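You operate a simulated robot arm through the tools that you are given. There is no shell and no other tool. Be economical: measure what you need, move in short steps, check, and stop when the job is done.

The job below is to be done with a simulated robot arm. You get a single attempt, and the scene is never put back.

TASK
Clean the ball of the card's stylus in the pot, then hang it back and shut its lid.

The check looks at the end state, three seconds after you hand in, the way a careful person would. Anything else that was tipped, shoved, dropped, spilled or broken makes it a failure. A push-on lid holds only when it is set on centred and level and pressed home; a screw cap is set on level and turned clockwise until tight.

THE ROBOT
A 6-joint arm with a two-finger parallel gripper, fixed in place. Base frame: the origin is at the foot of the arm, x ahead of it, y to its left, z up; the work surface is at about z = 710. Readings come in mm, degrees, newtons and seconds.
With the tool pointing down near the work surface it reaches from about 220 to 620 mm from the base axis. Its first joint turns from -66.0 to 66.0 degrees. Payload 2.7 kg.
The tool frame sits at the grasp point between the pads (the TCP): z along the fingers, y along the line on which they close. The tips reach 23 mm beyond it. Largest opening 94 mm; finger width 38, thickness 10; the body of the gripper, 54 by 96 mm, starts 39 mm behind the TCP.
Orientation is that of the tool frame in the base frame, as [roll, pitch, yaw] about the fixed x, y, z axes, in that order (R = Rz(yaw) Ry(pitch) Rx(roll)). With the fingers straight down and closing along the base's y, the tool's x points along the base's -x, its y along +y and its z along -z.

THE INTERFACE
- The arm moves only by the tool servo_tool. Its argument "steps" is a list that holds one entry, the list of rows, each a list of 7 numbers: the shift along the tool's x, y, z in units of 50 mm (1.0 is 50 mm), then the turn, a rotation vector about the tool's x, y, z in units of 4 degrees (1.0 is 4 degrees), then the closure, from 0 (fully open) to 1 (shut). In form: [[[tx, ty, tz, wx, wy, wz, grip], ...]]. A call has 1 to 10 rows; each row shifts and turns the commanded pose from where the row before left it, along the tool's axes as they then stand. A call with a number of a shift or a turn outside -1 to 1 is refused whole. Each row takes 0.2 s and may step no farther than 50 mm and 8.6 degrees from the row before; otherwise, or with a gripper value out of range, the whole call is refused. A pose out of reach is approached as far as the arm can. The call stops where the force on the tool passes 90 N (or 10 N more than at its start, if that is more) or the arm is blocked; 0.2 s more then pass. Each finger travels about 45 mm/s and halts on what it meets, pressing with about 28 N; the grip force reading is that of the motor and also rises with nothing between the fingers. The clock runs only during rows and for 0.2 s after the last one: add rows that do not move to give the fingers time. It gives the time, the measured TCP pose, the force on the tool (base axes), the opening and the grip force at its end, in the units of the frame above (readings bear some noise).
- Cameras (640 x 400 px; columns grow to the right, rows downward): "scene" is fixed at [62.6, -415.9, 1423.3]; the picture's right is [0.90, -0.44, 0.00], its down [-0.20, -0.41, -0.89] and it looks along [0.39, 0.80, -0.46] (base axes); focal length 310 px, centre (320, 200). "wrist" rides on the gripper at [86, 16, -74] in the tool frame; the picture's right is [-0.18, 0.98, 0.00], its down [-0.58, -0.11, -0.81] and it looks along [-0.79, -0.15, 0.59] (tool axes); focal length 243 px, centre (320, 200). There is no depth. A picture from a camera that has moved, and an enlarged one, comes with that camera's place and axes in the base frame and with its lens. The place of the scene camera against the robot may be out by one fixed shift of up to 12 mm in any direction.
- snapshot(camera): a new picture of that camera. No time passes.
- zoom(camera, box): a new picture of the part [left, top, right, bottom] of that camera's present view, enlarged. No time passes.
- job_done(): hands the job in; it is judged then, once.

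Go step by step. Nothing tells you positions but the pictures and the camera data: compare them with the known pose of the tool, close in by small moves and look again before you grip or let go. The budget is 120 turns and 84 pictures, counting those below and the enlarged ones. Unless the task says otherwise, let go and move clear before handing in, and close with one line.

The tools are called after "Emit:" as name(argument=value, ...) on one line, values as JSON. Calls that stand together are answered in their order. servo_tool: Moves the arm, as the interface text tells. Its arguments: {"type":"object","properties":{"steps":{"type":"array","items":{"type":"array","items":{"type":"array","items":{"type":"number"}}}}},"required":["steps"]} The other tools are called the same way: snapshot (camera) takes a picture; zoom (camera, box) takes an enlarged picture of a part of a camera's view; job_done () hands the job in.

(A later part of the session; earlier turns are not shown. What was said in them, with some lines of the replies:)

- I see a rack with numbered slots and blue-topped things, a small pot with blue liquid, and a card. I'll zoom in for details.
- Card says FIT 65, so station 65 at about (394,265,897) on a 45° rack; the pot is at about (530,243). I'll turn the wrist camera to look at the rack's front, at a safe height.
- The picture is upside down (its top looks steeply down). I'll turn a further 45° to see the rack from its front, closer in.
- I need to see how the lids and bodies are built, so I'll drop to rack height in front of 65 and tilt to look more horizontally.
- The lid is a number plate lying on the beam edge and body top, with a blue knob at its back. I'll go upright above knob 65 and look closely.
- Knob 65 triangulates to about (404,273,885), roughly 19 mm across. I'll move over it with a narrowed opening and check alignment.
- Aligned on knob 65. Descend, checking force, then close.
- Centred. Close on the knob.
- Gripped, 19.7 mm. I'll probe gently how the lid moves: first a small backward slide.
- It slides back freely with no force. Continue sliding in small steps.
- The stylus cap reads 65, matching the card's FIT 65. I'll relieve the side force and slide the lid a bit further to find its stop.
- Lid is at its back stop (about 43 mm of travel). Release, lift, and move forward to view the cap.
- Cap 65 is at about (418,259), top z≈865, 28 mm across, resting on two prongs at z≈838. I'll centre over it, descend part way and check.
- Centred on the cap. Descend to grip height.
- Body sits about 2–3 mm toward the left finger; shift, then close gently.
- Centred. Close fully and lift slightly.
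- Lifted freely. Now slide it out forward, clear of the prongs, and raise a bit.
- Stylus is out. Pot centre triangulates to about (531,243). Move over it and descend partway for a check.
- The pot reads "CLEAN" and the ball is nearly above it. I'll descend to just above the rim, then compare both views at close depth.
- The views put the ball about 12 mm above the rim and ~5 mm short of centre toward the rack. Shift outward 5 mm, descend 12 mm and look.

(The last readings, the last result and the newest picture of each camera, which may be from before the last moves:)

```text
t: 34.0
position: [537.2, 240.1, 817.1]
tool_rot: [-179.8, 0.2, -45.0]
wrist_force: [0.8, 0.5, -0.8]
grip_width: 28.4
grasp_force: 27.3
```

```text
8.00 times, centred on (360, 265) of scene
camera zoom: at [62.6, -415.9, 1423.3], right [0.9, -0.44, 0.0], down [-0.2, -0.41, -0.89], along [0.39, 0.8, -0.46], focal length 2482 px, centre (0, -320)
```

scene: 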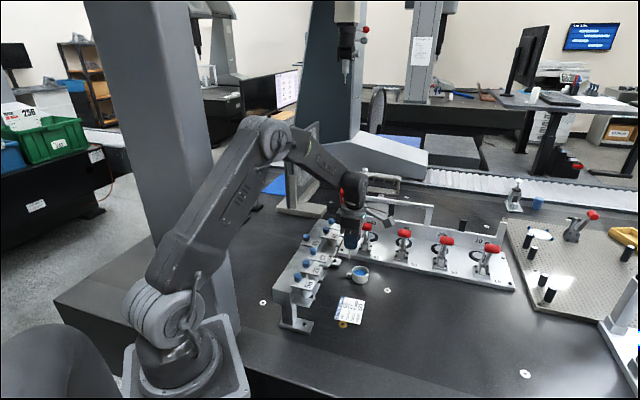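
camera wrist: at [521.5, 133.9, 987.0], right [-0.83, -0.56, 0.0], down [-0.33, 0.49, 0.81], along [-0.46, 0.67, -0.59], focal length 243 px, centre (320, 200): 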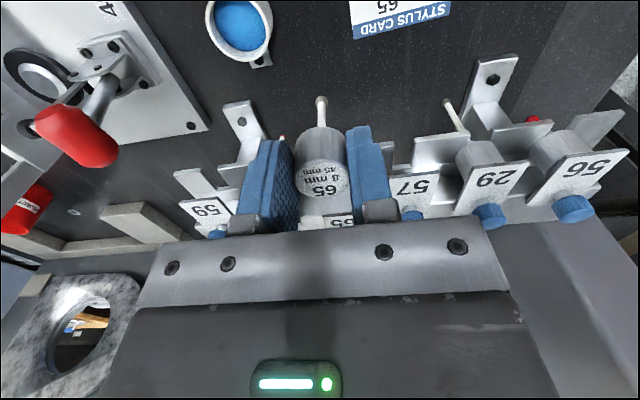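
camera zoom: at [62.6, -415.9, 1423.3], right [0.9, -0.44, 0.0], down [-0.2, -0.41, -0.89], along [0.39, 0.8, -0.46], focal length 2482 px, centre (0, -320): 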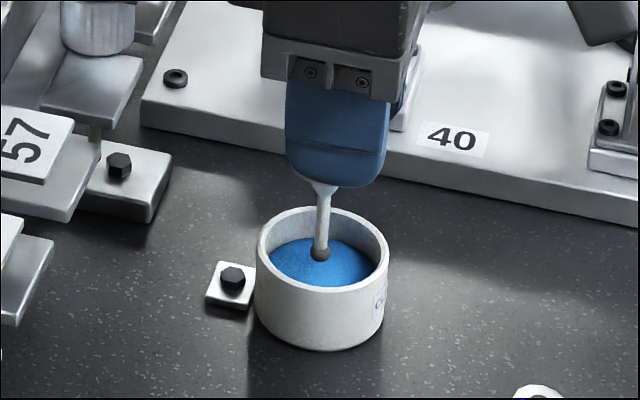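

Well inside the pot. Descend in small steps until the ball is submerged, watching force.

Emit:
servo_tool(steps=[[[-0.04, 0, 0.08, 0, 0, 0, 1], [0, 0, 0.06, 0, 0, 0, 1], [0, 0, 0, 0, 0, 0, 1]]])

Emit:
zoom(camera="wrist", box=[240, 20, 400, 150])

Emit:
zoom(camera="scene", box=[340, 240, 380, 290])

```text
t: 34.8
position: [535.0, 242.3, 811.6]
tool_rot: [-179.8, -0.1, -45.0]
wrist_force: [-1.8, -1.3, 9.6]
grip_width: 28.4
grasp_force: 28.0
```

```text
3.08 times, centred on (320, 85) of wrist
camera zoom: at [585.4, 168.9, 884.8], right [-0.83, -0.56, 0.0], down [-0.34, 0.49, 0.81], along [-0.45, 0.67, -0.59], focal length 746 px, centre (320, 554)
```

zoom: 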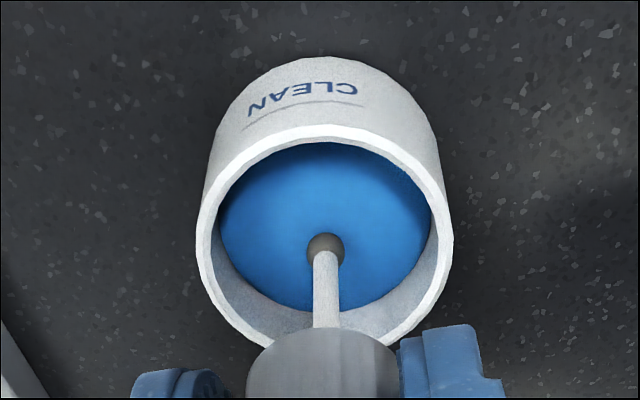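

```text
8.00 times, centred on (360, 265) of scene
camera zoom: at [62.3, -416.0, 1423.2], right [0.9, -0.44, 0.0], down [-0.2, -0.41, -0.89], along [0.39, 0.8, -0.46], focal length 2482 px, centre (0, -320)
```

zoom: 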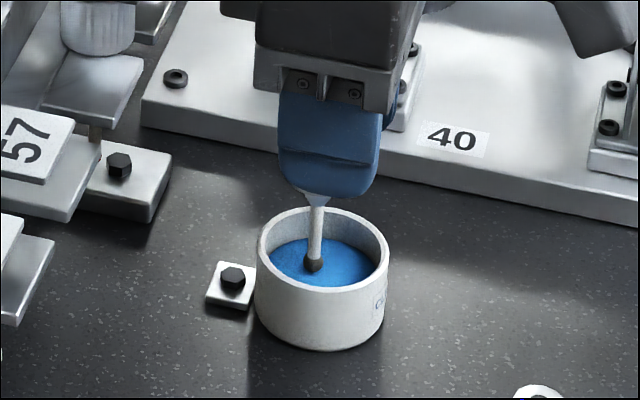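

The ball met the blue pad with about 10 N: it is a solid cleaning pad. I'll lift and see whether the ball's colour has changed.

Emit:
servo_tool(steps=[[[0, 0, -0.06, 0, 0, 0, 1], [0, 0, -0.24, 0, 0, 0, 1], [0, 0, 0, 0, 0, 0, 1]]])

Emit:
zoom(camera="wrist", box=[280, 30, 360, 130])

Emit:
zoom(camera="scene", box=[345, 240, 375, 270])

```text
t: 35.6
position: [535.4, 241.3, 825.0]
tool_rot: [-179.9, 0.1, -45.0]
wrist_force: [0.2, -0.6, 0.2]
grip_width: 28.1
grasp_force: 28.0
```

```text
4.00 times, centred on (320, 80) of wrist
camera zoom: at [585.5, 168.2, 898.7], right [-0.83, -0.56, 0.0], down [-0.33, 0.49, 0.81], along [-0.46, 0.67, -0.59], focal length 970 px, centre (320, 680)
```

zoom: 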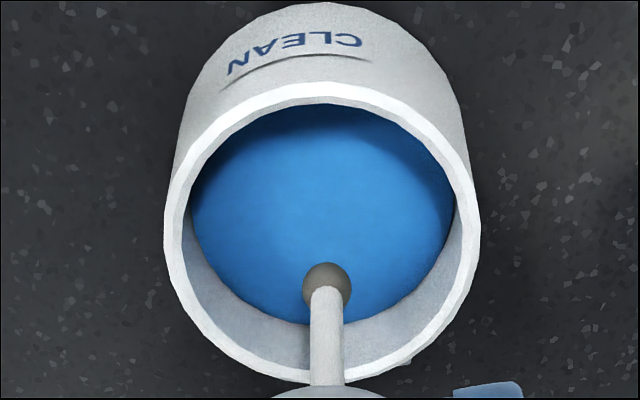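

```text
13.33 times, centred on (360, 255) of scene
camera zoom: at [62.6, -415.9, 1423.3], right [0.9, -0.44, 0.0], down [-0.2, -0.41, -0.89], along [0.39, 0.8, -0.46], focal length 4136 px, centre (-213, -533)
```

zoom: 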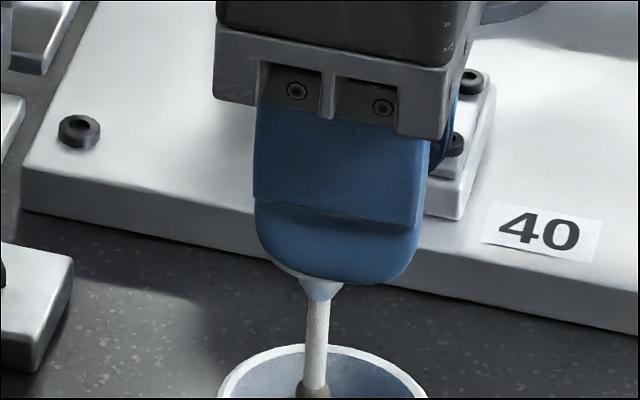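

Still grey. I'll press more firmly and twist the ball back and forth in the pad.

Emit:
servo_tool(steps=[[[0, 0, 0.24, 0, 0, 0, 1], [0, 0, 0.06, 0, 0, 0, 1], [0, 0, 0.02, 0, 0, 0, 1], [0, 0, 0.02, 0, 0, 0, 1], [0, 0, 0, 0, 0, 0, 1]]])

Emit:
servo_tool(steps=[[[0, 0, 0, 0, 0, 1, 1], [0, 0, 0, 0, 0, 1, 1], [0, 0, 0, 0, 0, -1, 1], [0, 0, 0, 0, 0, -1, 1], [0, 0, 0, 0, 0, -1, 1], [0, 0, 0, 0, 0, -1, 1], [0, 0, 0, 0, 0, 1, 1], [0, 0, 0, 0, 0, 1, 1]]])

Emit:
servo_tool(steps=[[[0, 0, -0.1, 0, 0, 0, 1], [0, 0, -0.24, 0, 0, 0, 1], [0, 0, 0, 0, 0, 0, 1]]])

Emit:
zoom(camera="wrist", box=[260, 30, 380, 150])

```text
t: 36.8
position: [536.9, 243.3, 810.9]
tool_rot: [-179.6, -0.1, -45.0]
wrist_force: [-5.0, -3.3, 27.3]
grip_width: 28.2
grasp_force: 27.4
```

```text
t: 38.6
position: [535.7, 242.4, 810.1]
tool_rot: [-179.7, 0.0, -45.2]
wrist_force: [0.6, 1.0, 24.8]
grip_width: 28.0
grasp_force: 27.4
```

```text
t: 39.4
position: [535.8, 241.8, 824.0]
tool_rot: [180.0, 0.1, -45.0]
wrist_force: [0.8, 0.2, -1.4]
grip_width: 28.2
grasp_force: 28.0
```

```text
3.33 times, centred on (320, 90) of wrist
camera zoom: at [584.9, 167.5, 898.1], right [-0.83, -0.56, 0.0], down [-0.33, 0.49, 0.81], along [-0.46, 0.67, -0.59], focal length 809 px, centre (320, 567)
```

zoom: 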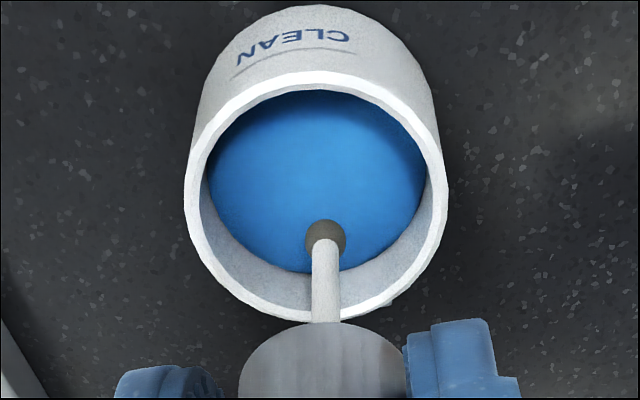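

Lift a bit higher and compare the ball closely with before in both views.

Emit:
servo_tool(steps=[[[0, 0, -0.4, 0, 0, 0, 1], [0, 0, -0.4, 0, 0, 0, 1], [0, 0, 0, 0, 0, 0, 1]]])

Emit:
zoom(camera="scene", box=[346, 244, 370, 268])

Emit:
zoom(camera="wrist", box=[300, 80, 340, 120])

Emit:
zoom(camera="scene", box=[295, 260, 330, 310])

```text
t: 40.2
position: [535.8, 240.9, 866.6]
tool_rot: [-179.9, 0.1, -45.0]
wrist_force: [-0.4, 1.0, -0.9]
grip_width: 28.2
grasp_force: 27.7
```

```text
16.00 times, centred on (358, 256) of scene
camera zoom: at [62.6, -415.9, 1423.3], right [0.9, -0.44, 0.0], down [-0.2, -0.41, -0.89], along [0.39, 0.8, -0.46], focal length 4964 px, centre (-288, -696)
```

zoom: 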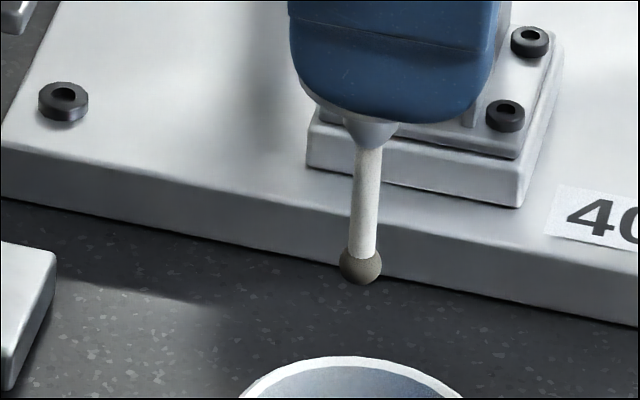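

```text
10.00 times, centred on (320, 100) of wrist
camera zoom: at [585.3, 166.1, 939.0], right [-0.83, -0.56, 0.0], down [-0.33, 0.49, 0.81], along [-0.46, 0.67, -0.59], focal length 2426 px, centre (320, 1200)
```

zoom: 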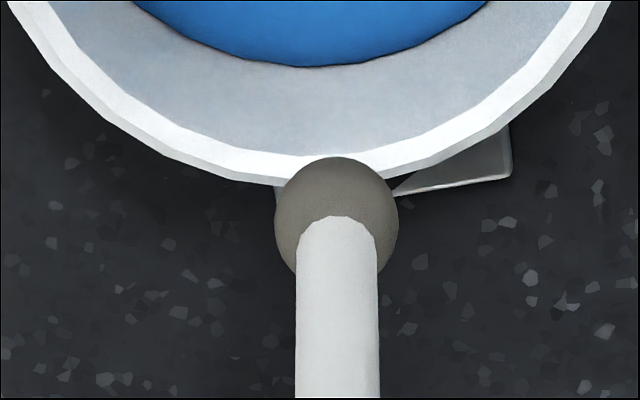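

```text
8.00 times, centred on (312, 285) of scene
camera zoom: at [62.6, -415.9, 1423.3], right [0.9, -0.44, 0.0], down [-0.2, -0.41, -0.89], along [0.39, 0.8, -0.46], focal length 2482 px, centre (380, -480)
```

zoom: 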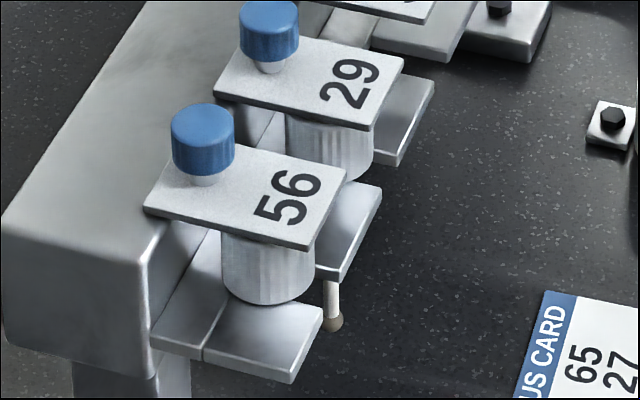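

Still tan, so pressing alone isn't enough; I'll wipe sideways across the pad (along the stiff closing direction) under light contact.

Emit:
servo_tool(steps=[[[0, 0, 0.5, 0, 0, 0, 1], [0, 0, 0.48, 0, 0, 0, 1], [0, 0, 0.12, 0, 0, 0, 1], [0, 0, 0.03, 0, 0, 0, 1], [0, 0, 0, 0, 0, 0, 1]]])

Emit:
servo_tool(steps=[[[0, 0.06, 0, 0, 0, 0, 1], [0, 0.06, 0, 0, 0, 0, 1], [0, -0.08, 0, 0, 0, 0, 1], [0, -0.08, 0, 0, 0, 0, 1], [0, -0.08, 0, 0, 0, 0, 1], [0, 0.06, 0, 0, 0, 0, 1], [0, 0.06, 0, 0, 0, 0, 1], [0, 0, 0, 0, 0, 0, 1]]])

Emit:
zoom(camera="wrist", box=[260, 40, 380, 160])

```text
t: 41.4
position: [536.7, 241.7, 810.5]
tool_rot: [-179.6, 0.0, -45.0]
wrist_force: [-1.8, -3.5, 19.5]
grip_width: 28.3
grasp_force: 27.7
```

```text
t: 43.2
position: [535.6, 242.2, 811.5]
tool_rot: [-179.6, 0.0, -45.0]
wrist_force: [5.2, 5.9, 17.3]
grip_width: 28.1
grasp_force: 27.5
```

```text
3.33 times, centred on (320, 100) of wrist
camera zoom: at [585.8, 168.8, 883.9], right [-0.82, -0.57, -0.01], down [-0.34, 0.48, 0.81], along [-0.45, 0.67, -0.59], focal length 809 px, centre (320, 533)
```

zoom: 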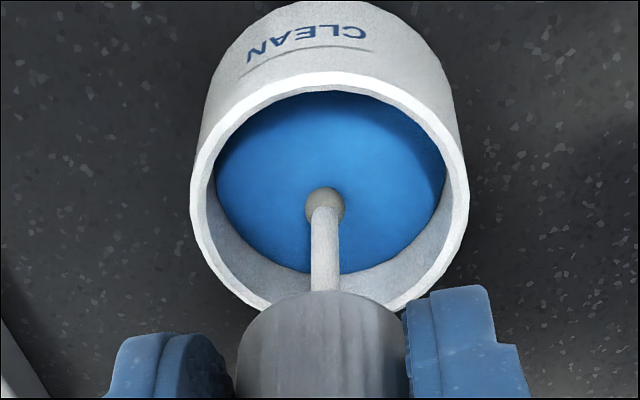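

The ball is getting lighter: wiping works. More strokes.

Emit:
servo_tool(steps=[[[0, 0.06, 0, 0, 0, 0, 1], [0, 0.06, 0, 0, 0, 0, 1], [0, -0.08, 0, 0, 0, 0, 1], [0, -0.08, 0, 0, 0, 0, 1], [0, -0.08, 0, 0, 0, 0, 1], [0, 0.08, 0, 0, 0, 0, 1], [0, 0.08, 0, 0, 0, 0, 1], [0, 0.08, 0, 0, 0, 0, 1], [0, -0.06, 0, 0, 0, 0, 1], [0, -0.06, 0, 0, 0, 0, 1]]])

Emit:
servo_tool(steps=[[[0, 0.06, 0, 0, 0, 0, 1], [0, 0.06, 0, 0, 0, 0, 1], [0, -0.08, 0, 0, 0, 0, 1], [0, -0.08, 0, 0, 0, 0, 1], [0, -0.08, 0, 0, 0, 0, 1], [0, 0.08, 0, 0, 0, 0, 1], [0, 0.08, 0, 0, 0, 0, 1], [0, 0.08, 0, 0, 0, 0, 1], [0, -0.06, 0, 0, 0, 0, 1], [0, -0.06, 0, 0, 0, 0, 1]]])

Emit:
servo_tool(steps=[[[0, 0, -0.1, 0, 0, 0, 1], [0, 0, -0.5, 0, 0, 0, 1], [0, 0, -0.5, 0, 0, 0, 1], [0, 0, 0, 0, 0, 0, 1]]])

Emit:
zoom(camera="wrist", box=[270, 60, 370, 160])

Emit:
zoom(camera="scene", box=[346, 244, 370, 268])

```text
t: 45.4
position: [533.7, 240.8, 809.8]
tool_rot: [179.8, 0.1, -45.0]
wrist_force: [-12.5, -4.8, 27.6]
grip_width: 28.2
grasp_force: 27.6
```

```text
t: 47.6
position: [535.0, 240.8, 810.5]
tool_rot: [-180.0, 0.1, -45.0]
wrist_force: [-9.2, -6.4, 26.3]
grip_width: 28.2
grasp_force: 27.9
```

```text
t: 48.6
position: [536.1, 242.5, 865.1]
tool_rot: [-180.0, 0.1, -45.0]
wrist_force: [-0.1, 0.2, -0.4]
grip_width: 28.4
grasp_force: 28.2
```

```text
4.00 times, centred on (320, 110) of wrist
camera zoom: at [585.3, 168.6, 938.5], right [-0.83, -0.56, 0.0], down [-0.33, 0.49, 0.81], along [-0.46, 0.67, -0.59], focal length 970 px, centre (320, 560)
```

zoom: 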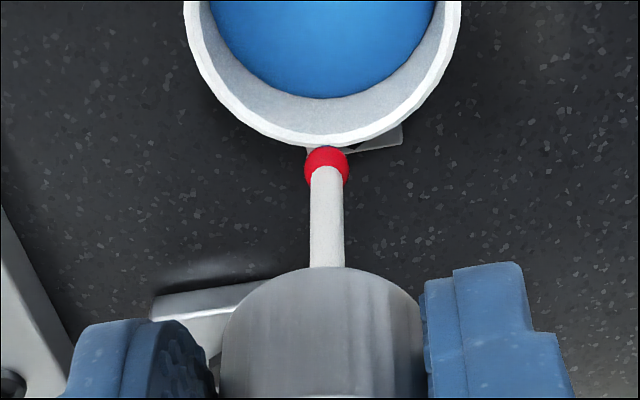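

```text
16.00 times, centred on (358, 256) of scene
camera zoom: at [62.6, -415.9, 1423.3], right [0.9, -0.44, 0.0], down [-0.2, -0.41, -0.89], along [0.39, 0.8, -0.46], focal length 4964 px, centre (-288, -696)
```

zoom: 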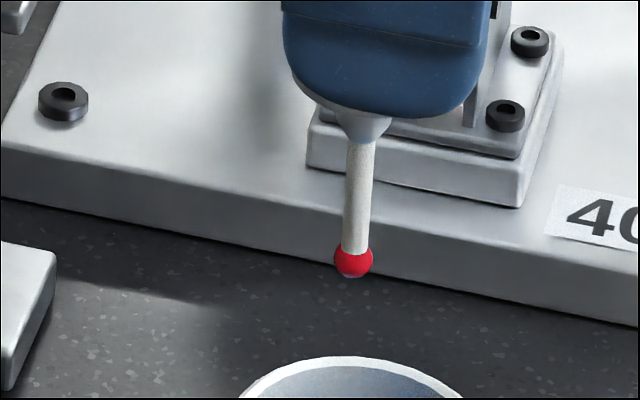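

The ball is clean, ruby red. Now carry the stylus back in front of slot 65.

Emit:
servo_tool(steps=[[[0, 0, -0.4, 0, 0, 0, 1], [0, 0, -0.4, 0, 0, 0, 1], [-0.1, 0.4, 0, 0, 0, 0, 1], [-0.1, 0.4, 0, 0, 0, 0, 1], [-0.1, 0.4, 0, 0, 0, 0, 1], [-0.12, 0.2, 0, 0, 0, 0, 1], [0, 0, 0.4, 0, 0, 0, 1], [0, 0, 0, 0, 0, 0, 1]]])

Emit:
snapshot(camera="wrist")

```text
t: 50.4
position: [472.7, 205.8, 883.0]
tool_rot: [-179.8, 0.1, -44.9]
wrist_force: [-0.6, 0.2, -0.9]
grip_width: 28.2
grasp_force: 28.0
```

```text
28 pictures are left
camera wrist: at [521.7, 133.4, 956.8], right [-0.83, -0.56, 0.0], down [-0.33, 0.49, 0.81], along [-0.45, 0.67, -0.59], focal length 243 px, centre (320, 200)
```

wrist: 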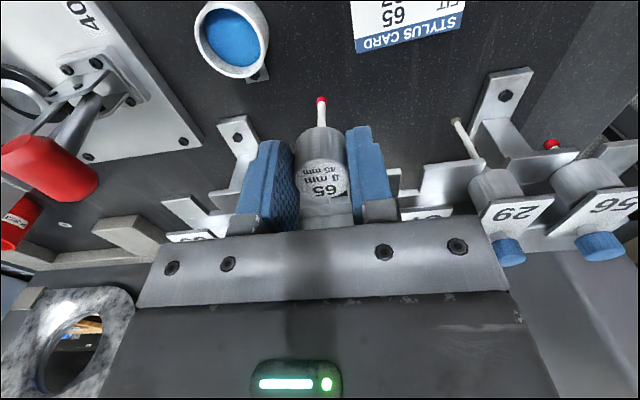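

Grip unchanged. Slide in toward the slot most of the way, then check.

Emit:
servo_tool(steps=[[[-0.4, -0.01, 0, 0, 0, 0, 1], [-0.3, 0, 0, 0, 0, 0, 1], [-0.2, 0, 0, 0, 0, 0, 1], [0, 0, 0, 0, 0, 0, 1]]])

Emit:
zoom(camera="wrist", box=[200, 60, 440, 240])

```text
t: 51.4
position: [438.7, 238.4, 883.4]
tool_rot: [-179.9, 0.1, -44.9]
wrist_force: [-0.8, -0.1, -0.4]
grip_width: 28.2
grasp_force: 28.4
```

```text
2.22 times, centred on (320, 150) of wrist
camera zoom: at [488.3, 165.7, 957.1], right [-0.83, -0.56, 0.0], down [-0.33, 0.49, 0.81], along [-0.45, 0.67, -0.59], focal length 539 px, centre (320, 311)
```

zoom: 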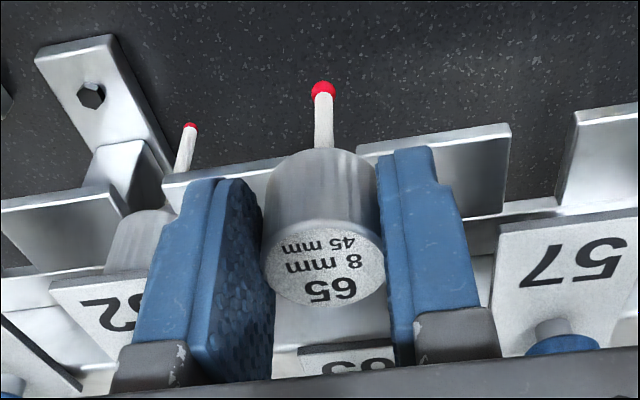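

Emit:
servo_tool(steps=[[[-0.2, -0.026, 0, 0, 0, 0, 1], [-0.2, 0, 0, 0, 0, 0, 1], [-0.12, 0, 0, 0, 0, 0, 1], [0, 0, 0.1, 0, 0, 0, 1], [0, 0, 0, 0, 0, 0, 1]]])

Emit:
zoom(camera="wrist", box=[200, 60, 440, 240])

```text
t: 52.6
position: [422.0, 258.0, 879.5]
tool_rot: [-179.9, 0.1, -45.0]
wrist_force: [0.0, 0.3, -0.4]
grip_width: 28.2
grasp_force: 28.0
```

```text
2.22 times, centred on (320, 150) of wrist
camera zoom: at [471.6, 184.9, 951.9], right [-0.83, -0.56, 0.0], down [-0.33, 0.49, 0.81], along [-0.46, 0.67, -0.59], focal length 539 px, centre (320, 311)
```

zoom: 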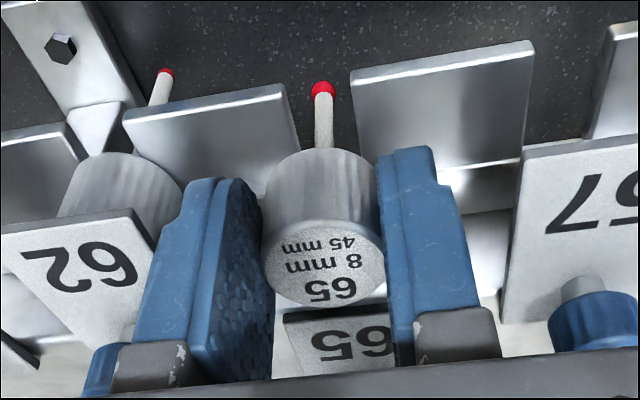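

Matches the earlier lifted pose. Lower it to its seat, watching force.

Emit:
servo_tool(steps=[[[0, 0, 0.1, 0, 0, 0, 1], [0, 0, 0.08, 0, 0, 0, 1], [0, 0, 0.03, 0, 0, 0, 1], [0, 0, 0, 0, 0, 0, 1]]])

```text
t: 53.6
position: [421.0, 257.8, 868.5]
tool_rot: [-179.9, 0.1, -44.9]
wrist_force: [0.1, 0.1, -1.4]
grip_width: 28.5
grasp_force: 27.9
```

Emit:
servo_tool(steps=[[[0, 0, 0.012, 0, 0, 0, 1], [0, 0, 0.012, 0, 0, 0, 1], [0, 0, 0, 0, 0, 0, 1]]])

Emit:
zoom(camera="wrist", box=[200, 60, 440, 240])

```text
t: 54.4
position: [421.1, 258.5, 868.6]
tool_rot: [-180.0, 0.1, -44.9]
wrist_force: [-0.1, 0.2, 1.0]
grip_width: 28.4
grasp_force: 28.3
```

```text
2.22 times, centred on (320, 150) of wrist
camera zoom: at [471.5, 185.0, 941.2], right [-0.83, -0.56, 0.0], down [-0.33, 0.49, 0.81], along [-0.46, 0.67, -0.59], focal length 539 px, centre (320, 311)
```

zoom: 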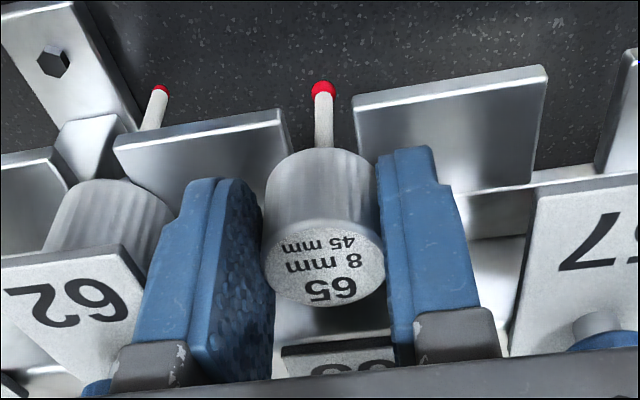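

Emit:
servo_tool(steps=[[[0, 0, 0.015, 0, 0, 0, 1], [0, 0, 0.015, 0, 0, 0, 1], [0, 0, 0, 0, 0, 0, 1]]])

```text
t: 55.2
position: [421.9, 258.6, 869.0]
tool_rot: [-179.7, 0.1, -45.1]
wrist_force: [-3.4, -5.0, 23.0]
grip_width: 28.4
grasp_force: 28.0
```

Seated (23 N contact). Ease off, open, and check.

Emit:
servo_tool(steps=[[[0, 0, -0.025, 0, 0, 0, 1], [0, 0, 0, 0, 0, 0, 1], [0, 0, 0, 0, 0, 0, 0.6], [0, 0, 0, 0, 0, 0, 0.52], [0, 0, 0, 0, 0, 0, 0.52]]])

Emit:
zoom(camera="wrist", box=[200, 60, 440, 240])

```text
t: 56.4
position: [420.7, 258.9, 866.2]
tool_rot: [-179.9, 0.1, -45.1]
wrist_force: [0.7, -0.3, 0.1]
grip_width: 45.3
grasp_force: 0.1
```

```text
2.22 times, centred on (320, 150) of wrist
camera zoom: at [471.3, 185.2, 939.9], right [-0.83, -0.56, 0.0], down [-0.33, 0.49, 0.81], along [-0.46, 0.67, -0.59], focal length 539 px, centre (320, 311)
```

zoom: 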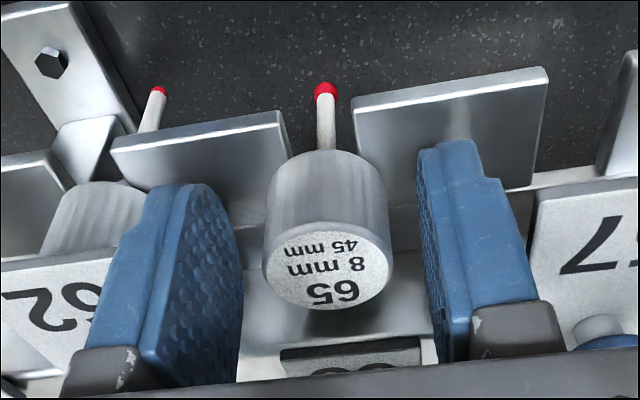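

It hangs straight. Lift clear and return above the lid knob.

Emit:
servo_tool(steps=[[[0, 0, -0.4, 0, 0, 0, 0.52], [0, 0, -0.6, 0, 0, 0, 0.52], [0, 0, -0.5, 0, 0, 0, 0.6], [-0.5, 0.03, 0, 0, 0, 0, 0.6], [-0.5, 0, 0, 0, 0, 0, 0.6], [-0.33, 0, 0, 0, 0, 0, 0.6], [0, 0, 0, 0, 0, 0, 0.6]]])

Emit:
zoom(camera="wrist", box=[200, 0, 440, 200])

Emit:
zoom(camera="scene", box=[300, 220, 350, 270])

```text
t: 58.0
position: [375.8, 305.4, 941.5]
tool_rot: [-179.9, 0.1, -45.0]
wrist_force: [-0.2, 0.3, 1.1]
grip_width: 37.7
grasp_force: 0.0
```

```text
2.00 times, centred on (320, 100) of wrist
camera zoom: at [424.2, 231.3, 1014.0], right [-0.83, -0.56, 0.0], down [-0.33, 0.49, 0.81], along [-0.45, 0.67, -0.59], focal length 485 px, centre (320, 400)
```

zoom: 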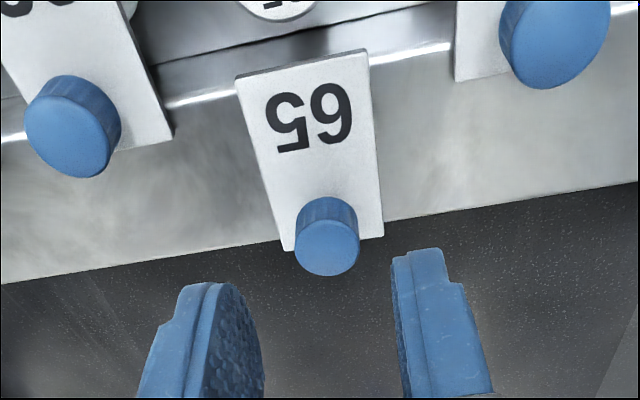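

```text
8.00 times, centred on (325, 245) of scene
camera zoom: at [62.6, -415.9, 1423.3], right [0.9, -0.44, 0.0], down [-0.2, -0.41, -0.89], along [0.39, 0.8, -0.46], focal length 2482 px, centre (280, -160)
```

zoom: 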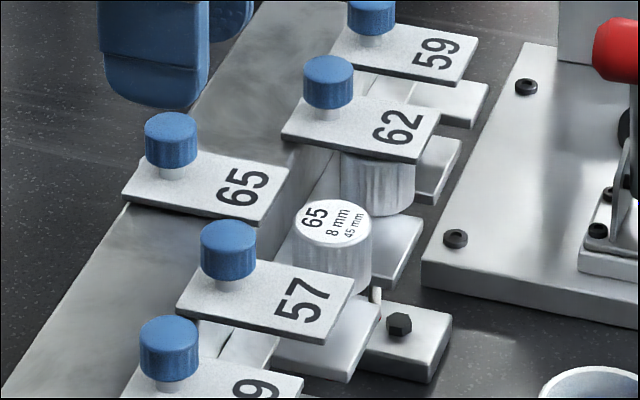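

The cap may sit about 1–2 mm higher than before. I'll look closer before touching the lid.

Emit:
zoom(camera="scene", box=[312, 235, 337, 260])

Emit:
zoom(camera="wrist", box=[240, 0, 360, 60])

```text
16.00 times, centred on (324, 248) of scene
camera zoom: at [62.6, -415.9, 1423.3], right [0.9, -0.44, 0.0], down [-0.2, -0.41, -0.89], along [0.39, 0.8, -0.46], focal length 4964 px, centre (248, -560)
```

zoom: 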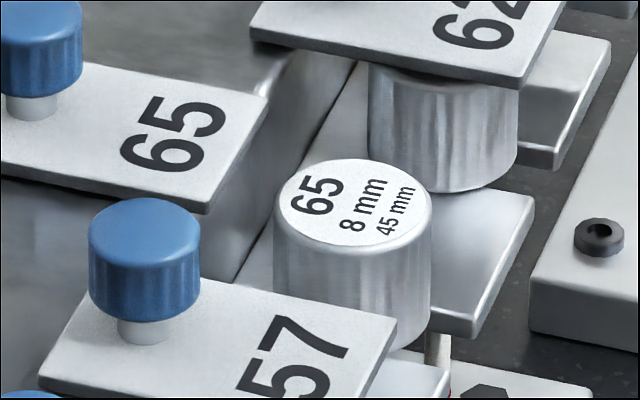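

```text
5.33 times, centred on (300, 30) of wrist
camera zoom: at [424.2, 231.3, 1014.0], right [-0.83, -0.56, 0.0], down [-0.33, 0.49, 0.81], along [-0.45, 0.67, -0.59], focal length 1294 px, centre (427, 1107)
```

zoom: 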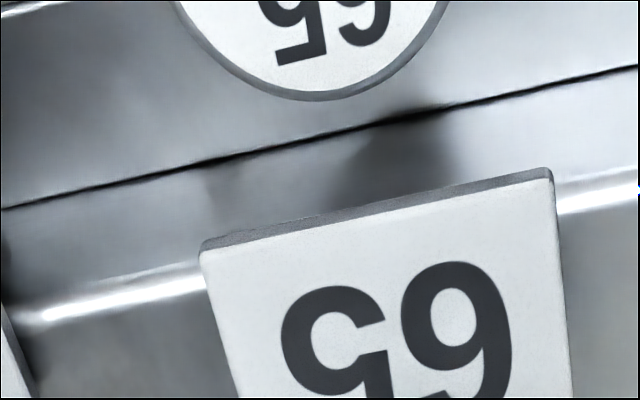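

I'll take a level look from the front at body 65's seat compared with its neighbours.

Emit:
servo_tool(steps=[[[0.8, 0, 0, 0, 0, 0, 0], [0.8, 0, 0, 0, 0, 0, 0], [0.8, 0, 0, 0, 0, 0, 0], [0.6, 0, 0, 0, 0, 0, 0], [0, 0, 0.6, 0, 0, 0, 0], [0, 0, 0.6, 0, 0, 0, 0], [0, 0, 0.5, 0, 0, 0, 0]]])

Emit:
servo_tool(steps=[[[0, 0, 0, 0, -1, 0, 0], [0, 0, 0, 0, -1, 0, 0], [0, 0, 0, 0, -1, 0, 0], [0, 0, 0, 0, -1, 0, 0], [0, 0, 0, 0, -1, 0, 0], [0, 0, 0, 0, -1, 0, 0], [0, 0, 0, 0, -1, 0, 0], [0, 0, 0, 0, -1, 0, 0], [0, 0, 0, 0, -1, 0, 0]]])

Emit:
snapshot(camera="wrist")

```text
t: 59.6
position: [480.3, 197.2, 857.1]
tool_rot: [-179.9, 0.1, -45.0]
wrist_force: [-1.1, 0.4, -0.2]
grip_width: 93.8
grasp_force: 0.1
```

```text
t: 61.6
position: [480.2, 197.8, 855.8]
tool_rot: [-179.8, 36.1, -44.9]
wrist_force: [1.2, -1.2, -0.6]
grip_width: 94.1
grasp_force: 0.1
```

```text
19 pictures are left
camera wrist: at [549.2, 105.3, 865.0], right [-0.8, -0.59, 0.11], down [0.08, 0.07, 0.99], along [-0.59, 0.8, -0.01], focal length 243 px, centre (320, 200)
```

wrist: 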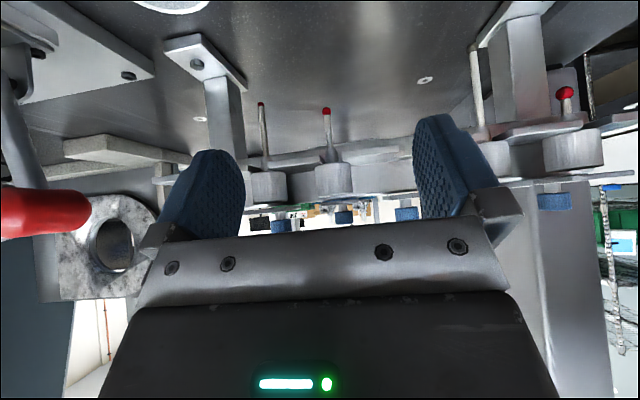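

Emit:
zoom(camera="wrist", box=[235, 90, 415, 220])

```text
3.08 times, centred on (325, 155) of wrist
camera zoom: at [549.2, 105.3, 865.0], right [-0.8, -0.59, 0.11], down [0.08, 0.07, 0.99], along [-0.59, 0.8, -0.01], focal length 746 px, centre (305, 338)
```

zoom: 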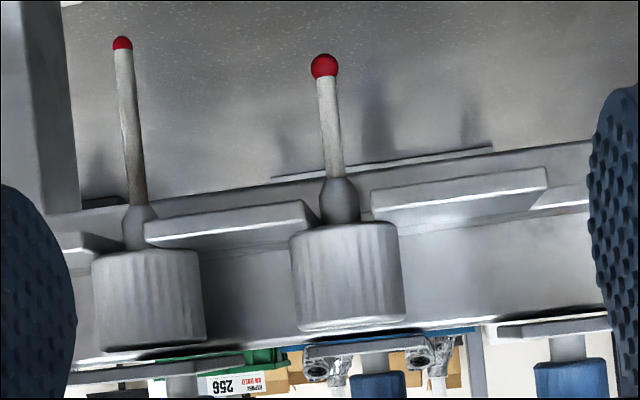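

Body 65 sits level and at the same height as 62 relative to the prongs, so it is properly hung. Now return to the lid knob.

Emit:
servo_tool(steps=[[[0, 0, 0, 0, 1, 0, 0], [0, 0, 0, 0, 1, 0, 0], [0, 0, 0, 0, 1, 0, 0], [0, 0, 0, 0, 1, 0, 0], [0, 0, 0, 0, 1, 0, 0], [0, 0, 0, 0, 1, 0, 0], [0, 0, 0, 0, 1, 0, 0], [0, 0, 0, 0, 1, 0, 0], [0, 0, 0, 0, 1, 0, 0]]])

Emit:
servo_tool(steps=[[[0, 0, -0.6, 0, 0, 0, 0.3], [0, 0, -0.6, 0, 0, 0, 0.6], [0, 0, -0.5, 0, 0, 0, 0.6], [-0.8, 0, 0, 0, 0, 0, 0.6], [-0.8, 0, 0, 0, 0, 0, 0.6], [-0.8, 0, 0, 0, 0, 0, 0.6], [-0.6, 0, 0, 0, 0, 0, 0.6], [0, 0, 0, 0, 0, 0, 0.6]]])

```text
t: 63.6
position: [480.5, 197.2, 856.8]
tool_rot: [-179.8, 0.0, -44.9]
wrist_force: [-0.2, 0.2, 0.0]
grip_width: 94.2
grasp_force: 0.1
```

```text
t: 65.4
position: [373.4, 302.5, 943.0]
tool_rot: [-180.0, 0.0, -45.0]
wrist_force: [-1.3, 0.3, -0.9]
grip_width: 37.7
grasp_force: 0.0
```

Emit:
servo_tool(steps=[[[-0.02, -0.02, 0.3, 0, 0, 0, 0.6], [0, 0, 0.3, 0, 0, 0, 0.6], [0, 0, 0.2, 0, 0, 0, 0.6], [0, 0, 0, 0, 0, 0, 0.6]]])

Emit:
zoom(camera="wrist", box=[200, 50, 440, 230])

```text
t: 66.4
position: [374.4, 306.8, 901.5]
tool_rot: [-179.8, 0.0, -45.0]
wrist_force: [-0.3, -0.3, 0.0]
grip_width: 37.4
grasp_force: 0.1
```

```text
2.22 times, centred on (320, 140) of wrist
camera zoom: at [424.3, 232.0, 974.6], right [-0.83, -0.56, 0.0], down [-0.33, 0.49, 0.81], along [-0.46, 0.67, -0.59], focal length 539 px, centre (320, 333)
```

zoom: 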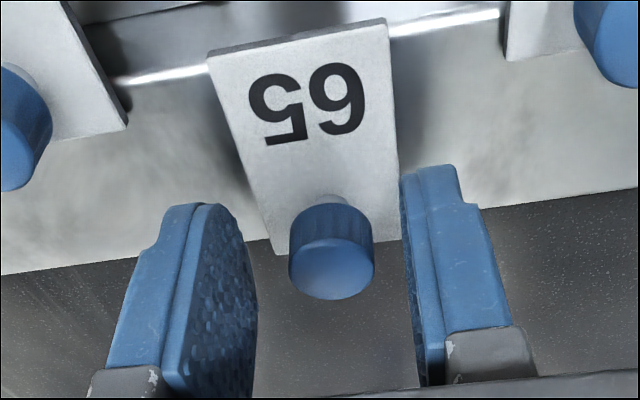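

Emit:
servo_tool(steps=[[[0, 0, 0, 0, 0, 0, 1], [0, 0, 0, 0, 0, 0, 1], [0, 0, 0, 0, 0, 0, 1], [0, 0, 0, 0, 0, 0, 1]]])

Emit:
servo_tool(steps=[[[0.06, 0, 0, 0, 0, 0, 1], [0.08, 0, 0, 0, 0, 0, 1], [0.08, 0, 0, 0, 0, 0, 1], [0.08, 0, 0, 0, 0, 0, 1], [0, 0, 0, 0, 0, 0, 1]]])

Emit:
zoom(camera="wrist", box=[200, 0, 440, 230])

```text
t: 67.4
position: [372.6, 304.2, 900.8]
tool_rot: [179.7, 0.1, -45.0]
wrist_force: [-14.6, -14.4, 3.5]
grip_width: 19.4
grasp_force: 28.1
```

```text
t: 68.6
position: [384.1, 293.7, 901.4]
tool_rot: [179.8, 0.0, -45.0]
wrist_force: [-12.4, -11.9, 1.2]
grip_width: 19.4
grasp_force: 27.9
```

```text
1.74 times, centred on (320, 115) of wrist
camera zoom: at [434.2, 220.2, 974.3], right [-0.83, -0.56, 0.0], down [-0.33, 0.49, 0.81], along [-0.46, 0.66, -0.59], focal length 422 px, centre (320, 348)
```

zoom: 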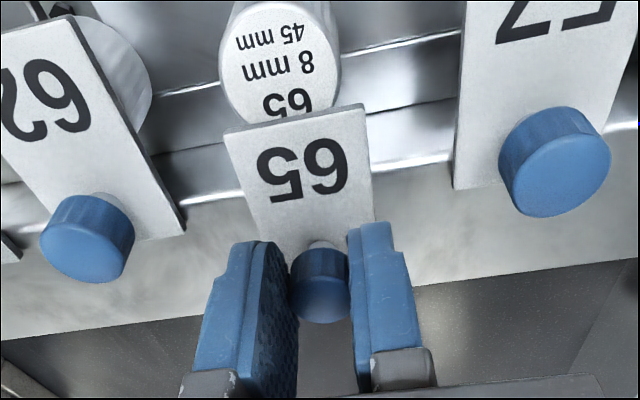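

The lid is passing over the cap cleanly. Relieve side load and continue closing in small steps.

Emit:
servo_tool(steps=[[[0.06, 0.03, 0, 0, 0, 0, 1], [0.08, 0, 0, 0, 0, 0, 1], [0.08, 0, 0, 0, 0, 0, 1], [0.08, 0, 0, 0, 0, 0, 1], [0, 0, 0, 0, 0, 0, 1]]])

Emit:
servo_tool(steps=[[[0.06, 0, 0, 0, 0, 0, 1], [0.06, 0, 0, 0, 0, 0, 1], [0.04, 0, 0, 0, 0, 0, 1], [0, 0, 0, 0, 0, 0, 1]]])

Emit:
zoom(camera="scene", box=[300, 220, 350, 270])

```text
t: 69.8
position: [395.1, 283.3, 902.4]
tool_rot: [179.9, 0.1, -45.0]
wrist_force: [-2.4, -3.6, -0.3]
grip_width: 19.5
grasp_force: 27.9
```

```text
t: 70.8
position: [399.9, 277.0, 902.2]
tool_rot: [-180.0, 0.2, -45.0]
wrist_force: [1.8, 2.2, -1.9]
grip_width: 19.2
grasp_force: 27.8
```

```text
8.00 times, centred on (325, 245) of scene
camera zoom: at [62.9, -415.6, 1423.3], right [0.9, -0.44, 0.0], down [-0.2, -0.41, -0.89], along [0.39, 0.8, -0.46], focal length 2482 px, centre (280, -160)
```

zoom: 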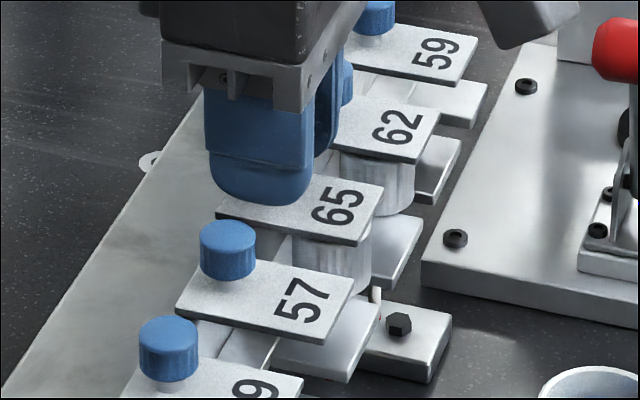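

About 4 mm remain. Push to the front stop, watching force.

Emit:
servo_tool(steps=[[[0.04, 0, 0, 0, 0, 0, 1], [0.03, 0, 0, 0, 0, 0, 1], [0, 0, 0, 0, 0, 0, 1]]])

Emit:
servo_tool(steps=[[[0.02, 0, 0, 0, 0, 0, 1], [0.02, 0, 0, 0, 0, 0, 1], [0, 0, 0, 0, 0, 0, 1]]])

```text
t: 71.6
position: [401.6, 276.1, 900.9]
tool_rot: [180.0, 0.2, -45.0]
wrist_force: [4.2, 3.3, -3.5]
grip_width: 19.7
grasp_force: 27.9
```

```text
t: 72.4
position: [403.5, 274.0, 902.3]
tool_rot: [179.8, 0.1, -45.0]
wrist_force: [0.2, -1.7, -1.7]
grip_width: 19.4
grasp_force: 28.5
```

Emit:
servo_tool(steps=[[[0.02, 0, 0, 0, 0, 0, 1], [0, 0, 0, 0, 0, 0, 1]]])

Emit:
zoom(camera="wrist", box=[200, 0, 440, 200])

```text
t: 73.0
position: [403.4, 273.0, 901.7]
tool_rot: [-180.0, 0.1, -45.0]
wrist_force: [-0.2, 0.2, -3.4]
grip_width: 19.6
grasp_force: 28.3
```

```text
2.00 times, centred on (320, 100) of wrist
camera zoom: at [454.0, 199.7, 974.9], right [-0.83, -0.56, 0.0], down [-0.33, 0.49, 0.81], along [-0.46, 0.67, -0.59], focal length 485 px, centre (320, 400)
```

zoom: 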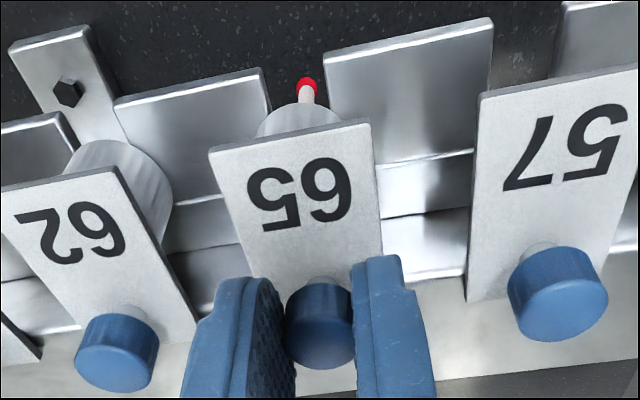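

Lid front is in line with its neighbours. One more 1 mm probe to feel the closed stop.

Emit:
servo_tool(steps=[[[0.02, 0, 0, 0, 0, 0, 1], [0.01, 0, 0, 0, 0, 0, 1], [0, 0, 0, 0, 0, 0, 1]]])

```text
t: 73.8
position: [404.5, 272.9, 901.9]
tool_rot: [-179.9, 0.2, -45.0]
wrist_force: [-11.3, 9.8, 0.3]
grip_width: 19.6
grasp_force: 28.0
```

Force rises along the slide, so the lid is against its closed stop. Release and retreat upward.

Emit:
servo_tool(steps=[[[-0.02, 0, 0, 0, 0, 0, 1], [0, 0, 0, 0, 0, 0, 0.6], [0, 0, 0, 0, 0, 0, 0.6], [0, 0, 0, 0, 0, 0, 0.6], [0, 0, -0.5, 0, 0, 0, 0.6], [0, 0, -0.8, 0, 0, 0, 0.6], [0, 0, -0.8, 0, 0, 0, 0.6], [0.6, 0, 0, 0, 0, 0, 0.6], [0, 0, 0, 0, 0, 0, 0.6]]])

Emit:
snapshot(camera="wrist")

Emit:
zoom(camera="scene", box=[260, 200, 400, 340])

Emit:
zoom(camera="scene", box=[295, 215, 345, 265])

```text
t: 75.8
position: [426.7, 250.7, 1006.0]
tool_rot: [180.0, 0.0, -45.0]
wrist_force: [-0.2, -0.3, 0.3]
grip_width: 37.6
grasp_force: 0.1
```

```text
13 pictures are left
camera wrist: at [476.7, 176.7, 1080.2], right [-0.83, -0.56, 0.0], down [-0.33, 0.49, 0.81], along [-0.46, 0.67, -0.59], focal length 243 px, centre (320, 200)
```

wrist: 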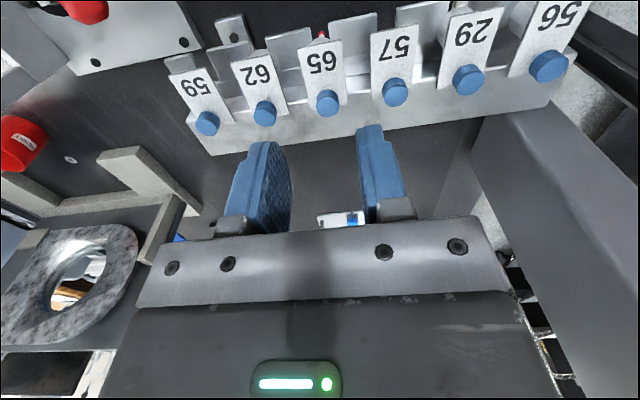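

```text
2.86 times, centred on (330, 270) of scene
camera zoom: at [62.6, -415.9, 1423.3], right [0.9, -0.44, 0.0], down [-0.2, -0.41, -0.89], along [0.39, 0.8, -0.46], focal length 886 px, centre (291, 0)
```

zoom: 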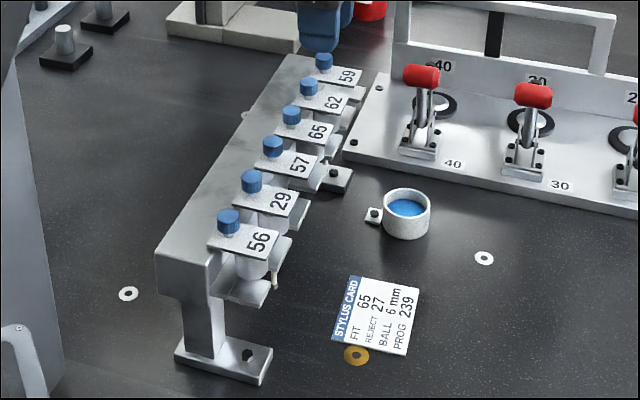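

```text
8.00 times, centred on (320, 240) of scene
camera zoom: at [62.6, -415.9, 1423.3], right [0.9, -0.44, 0.0], down [-0.2, -0.41, -0.89], along [0.39, 0.8, -0.46], focal length 2482 px, centre (320, -120)
```

zoom: 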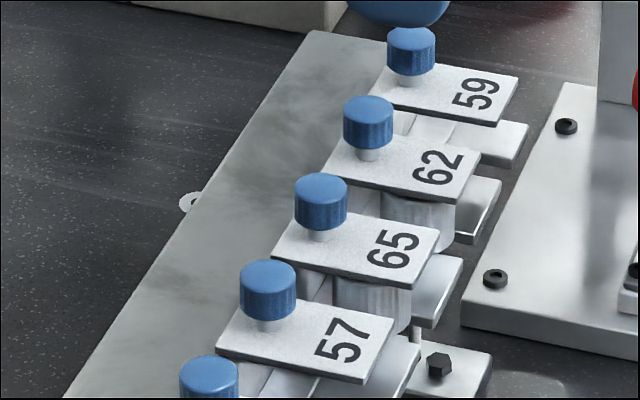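

Everything matches the starting layout, with stylus 65 hung back clean and its lid shut; the gripper is clear.

Emit:
job_done()

```text
The job is handed in.
```

I wiped the ball of stylus 65 clean on the pot's pad (tan to ruby red), hung the stylus back in slot 65, and slid its lid shut to the stop. The card gives a 6 mm ball but the stylus cap says 8 mm; I went by the number 65, which matches on the card, lid and cap.
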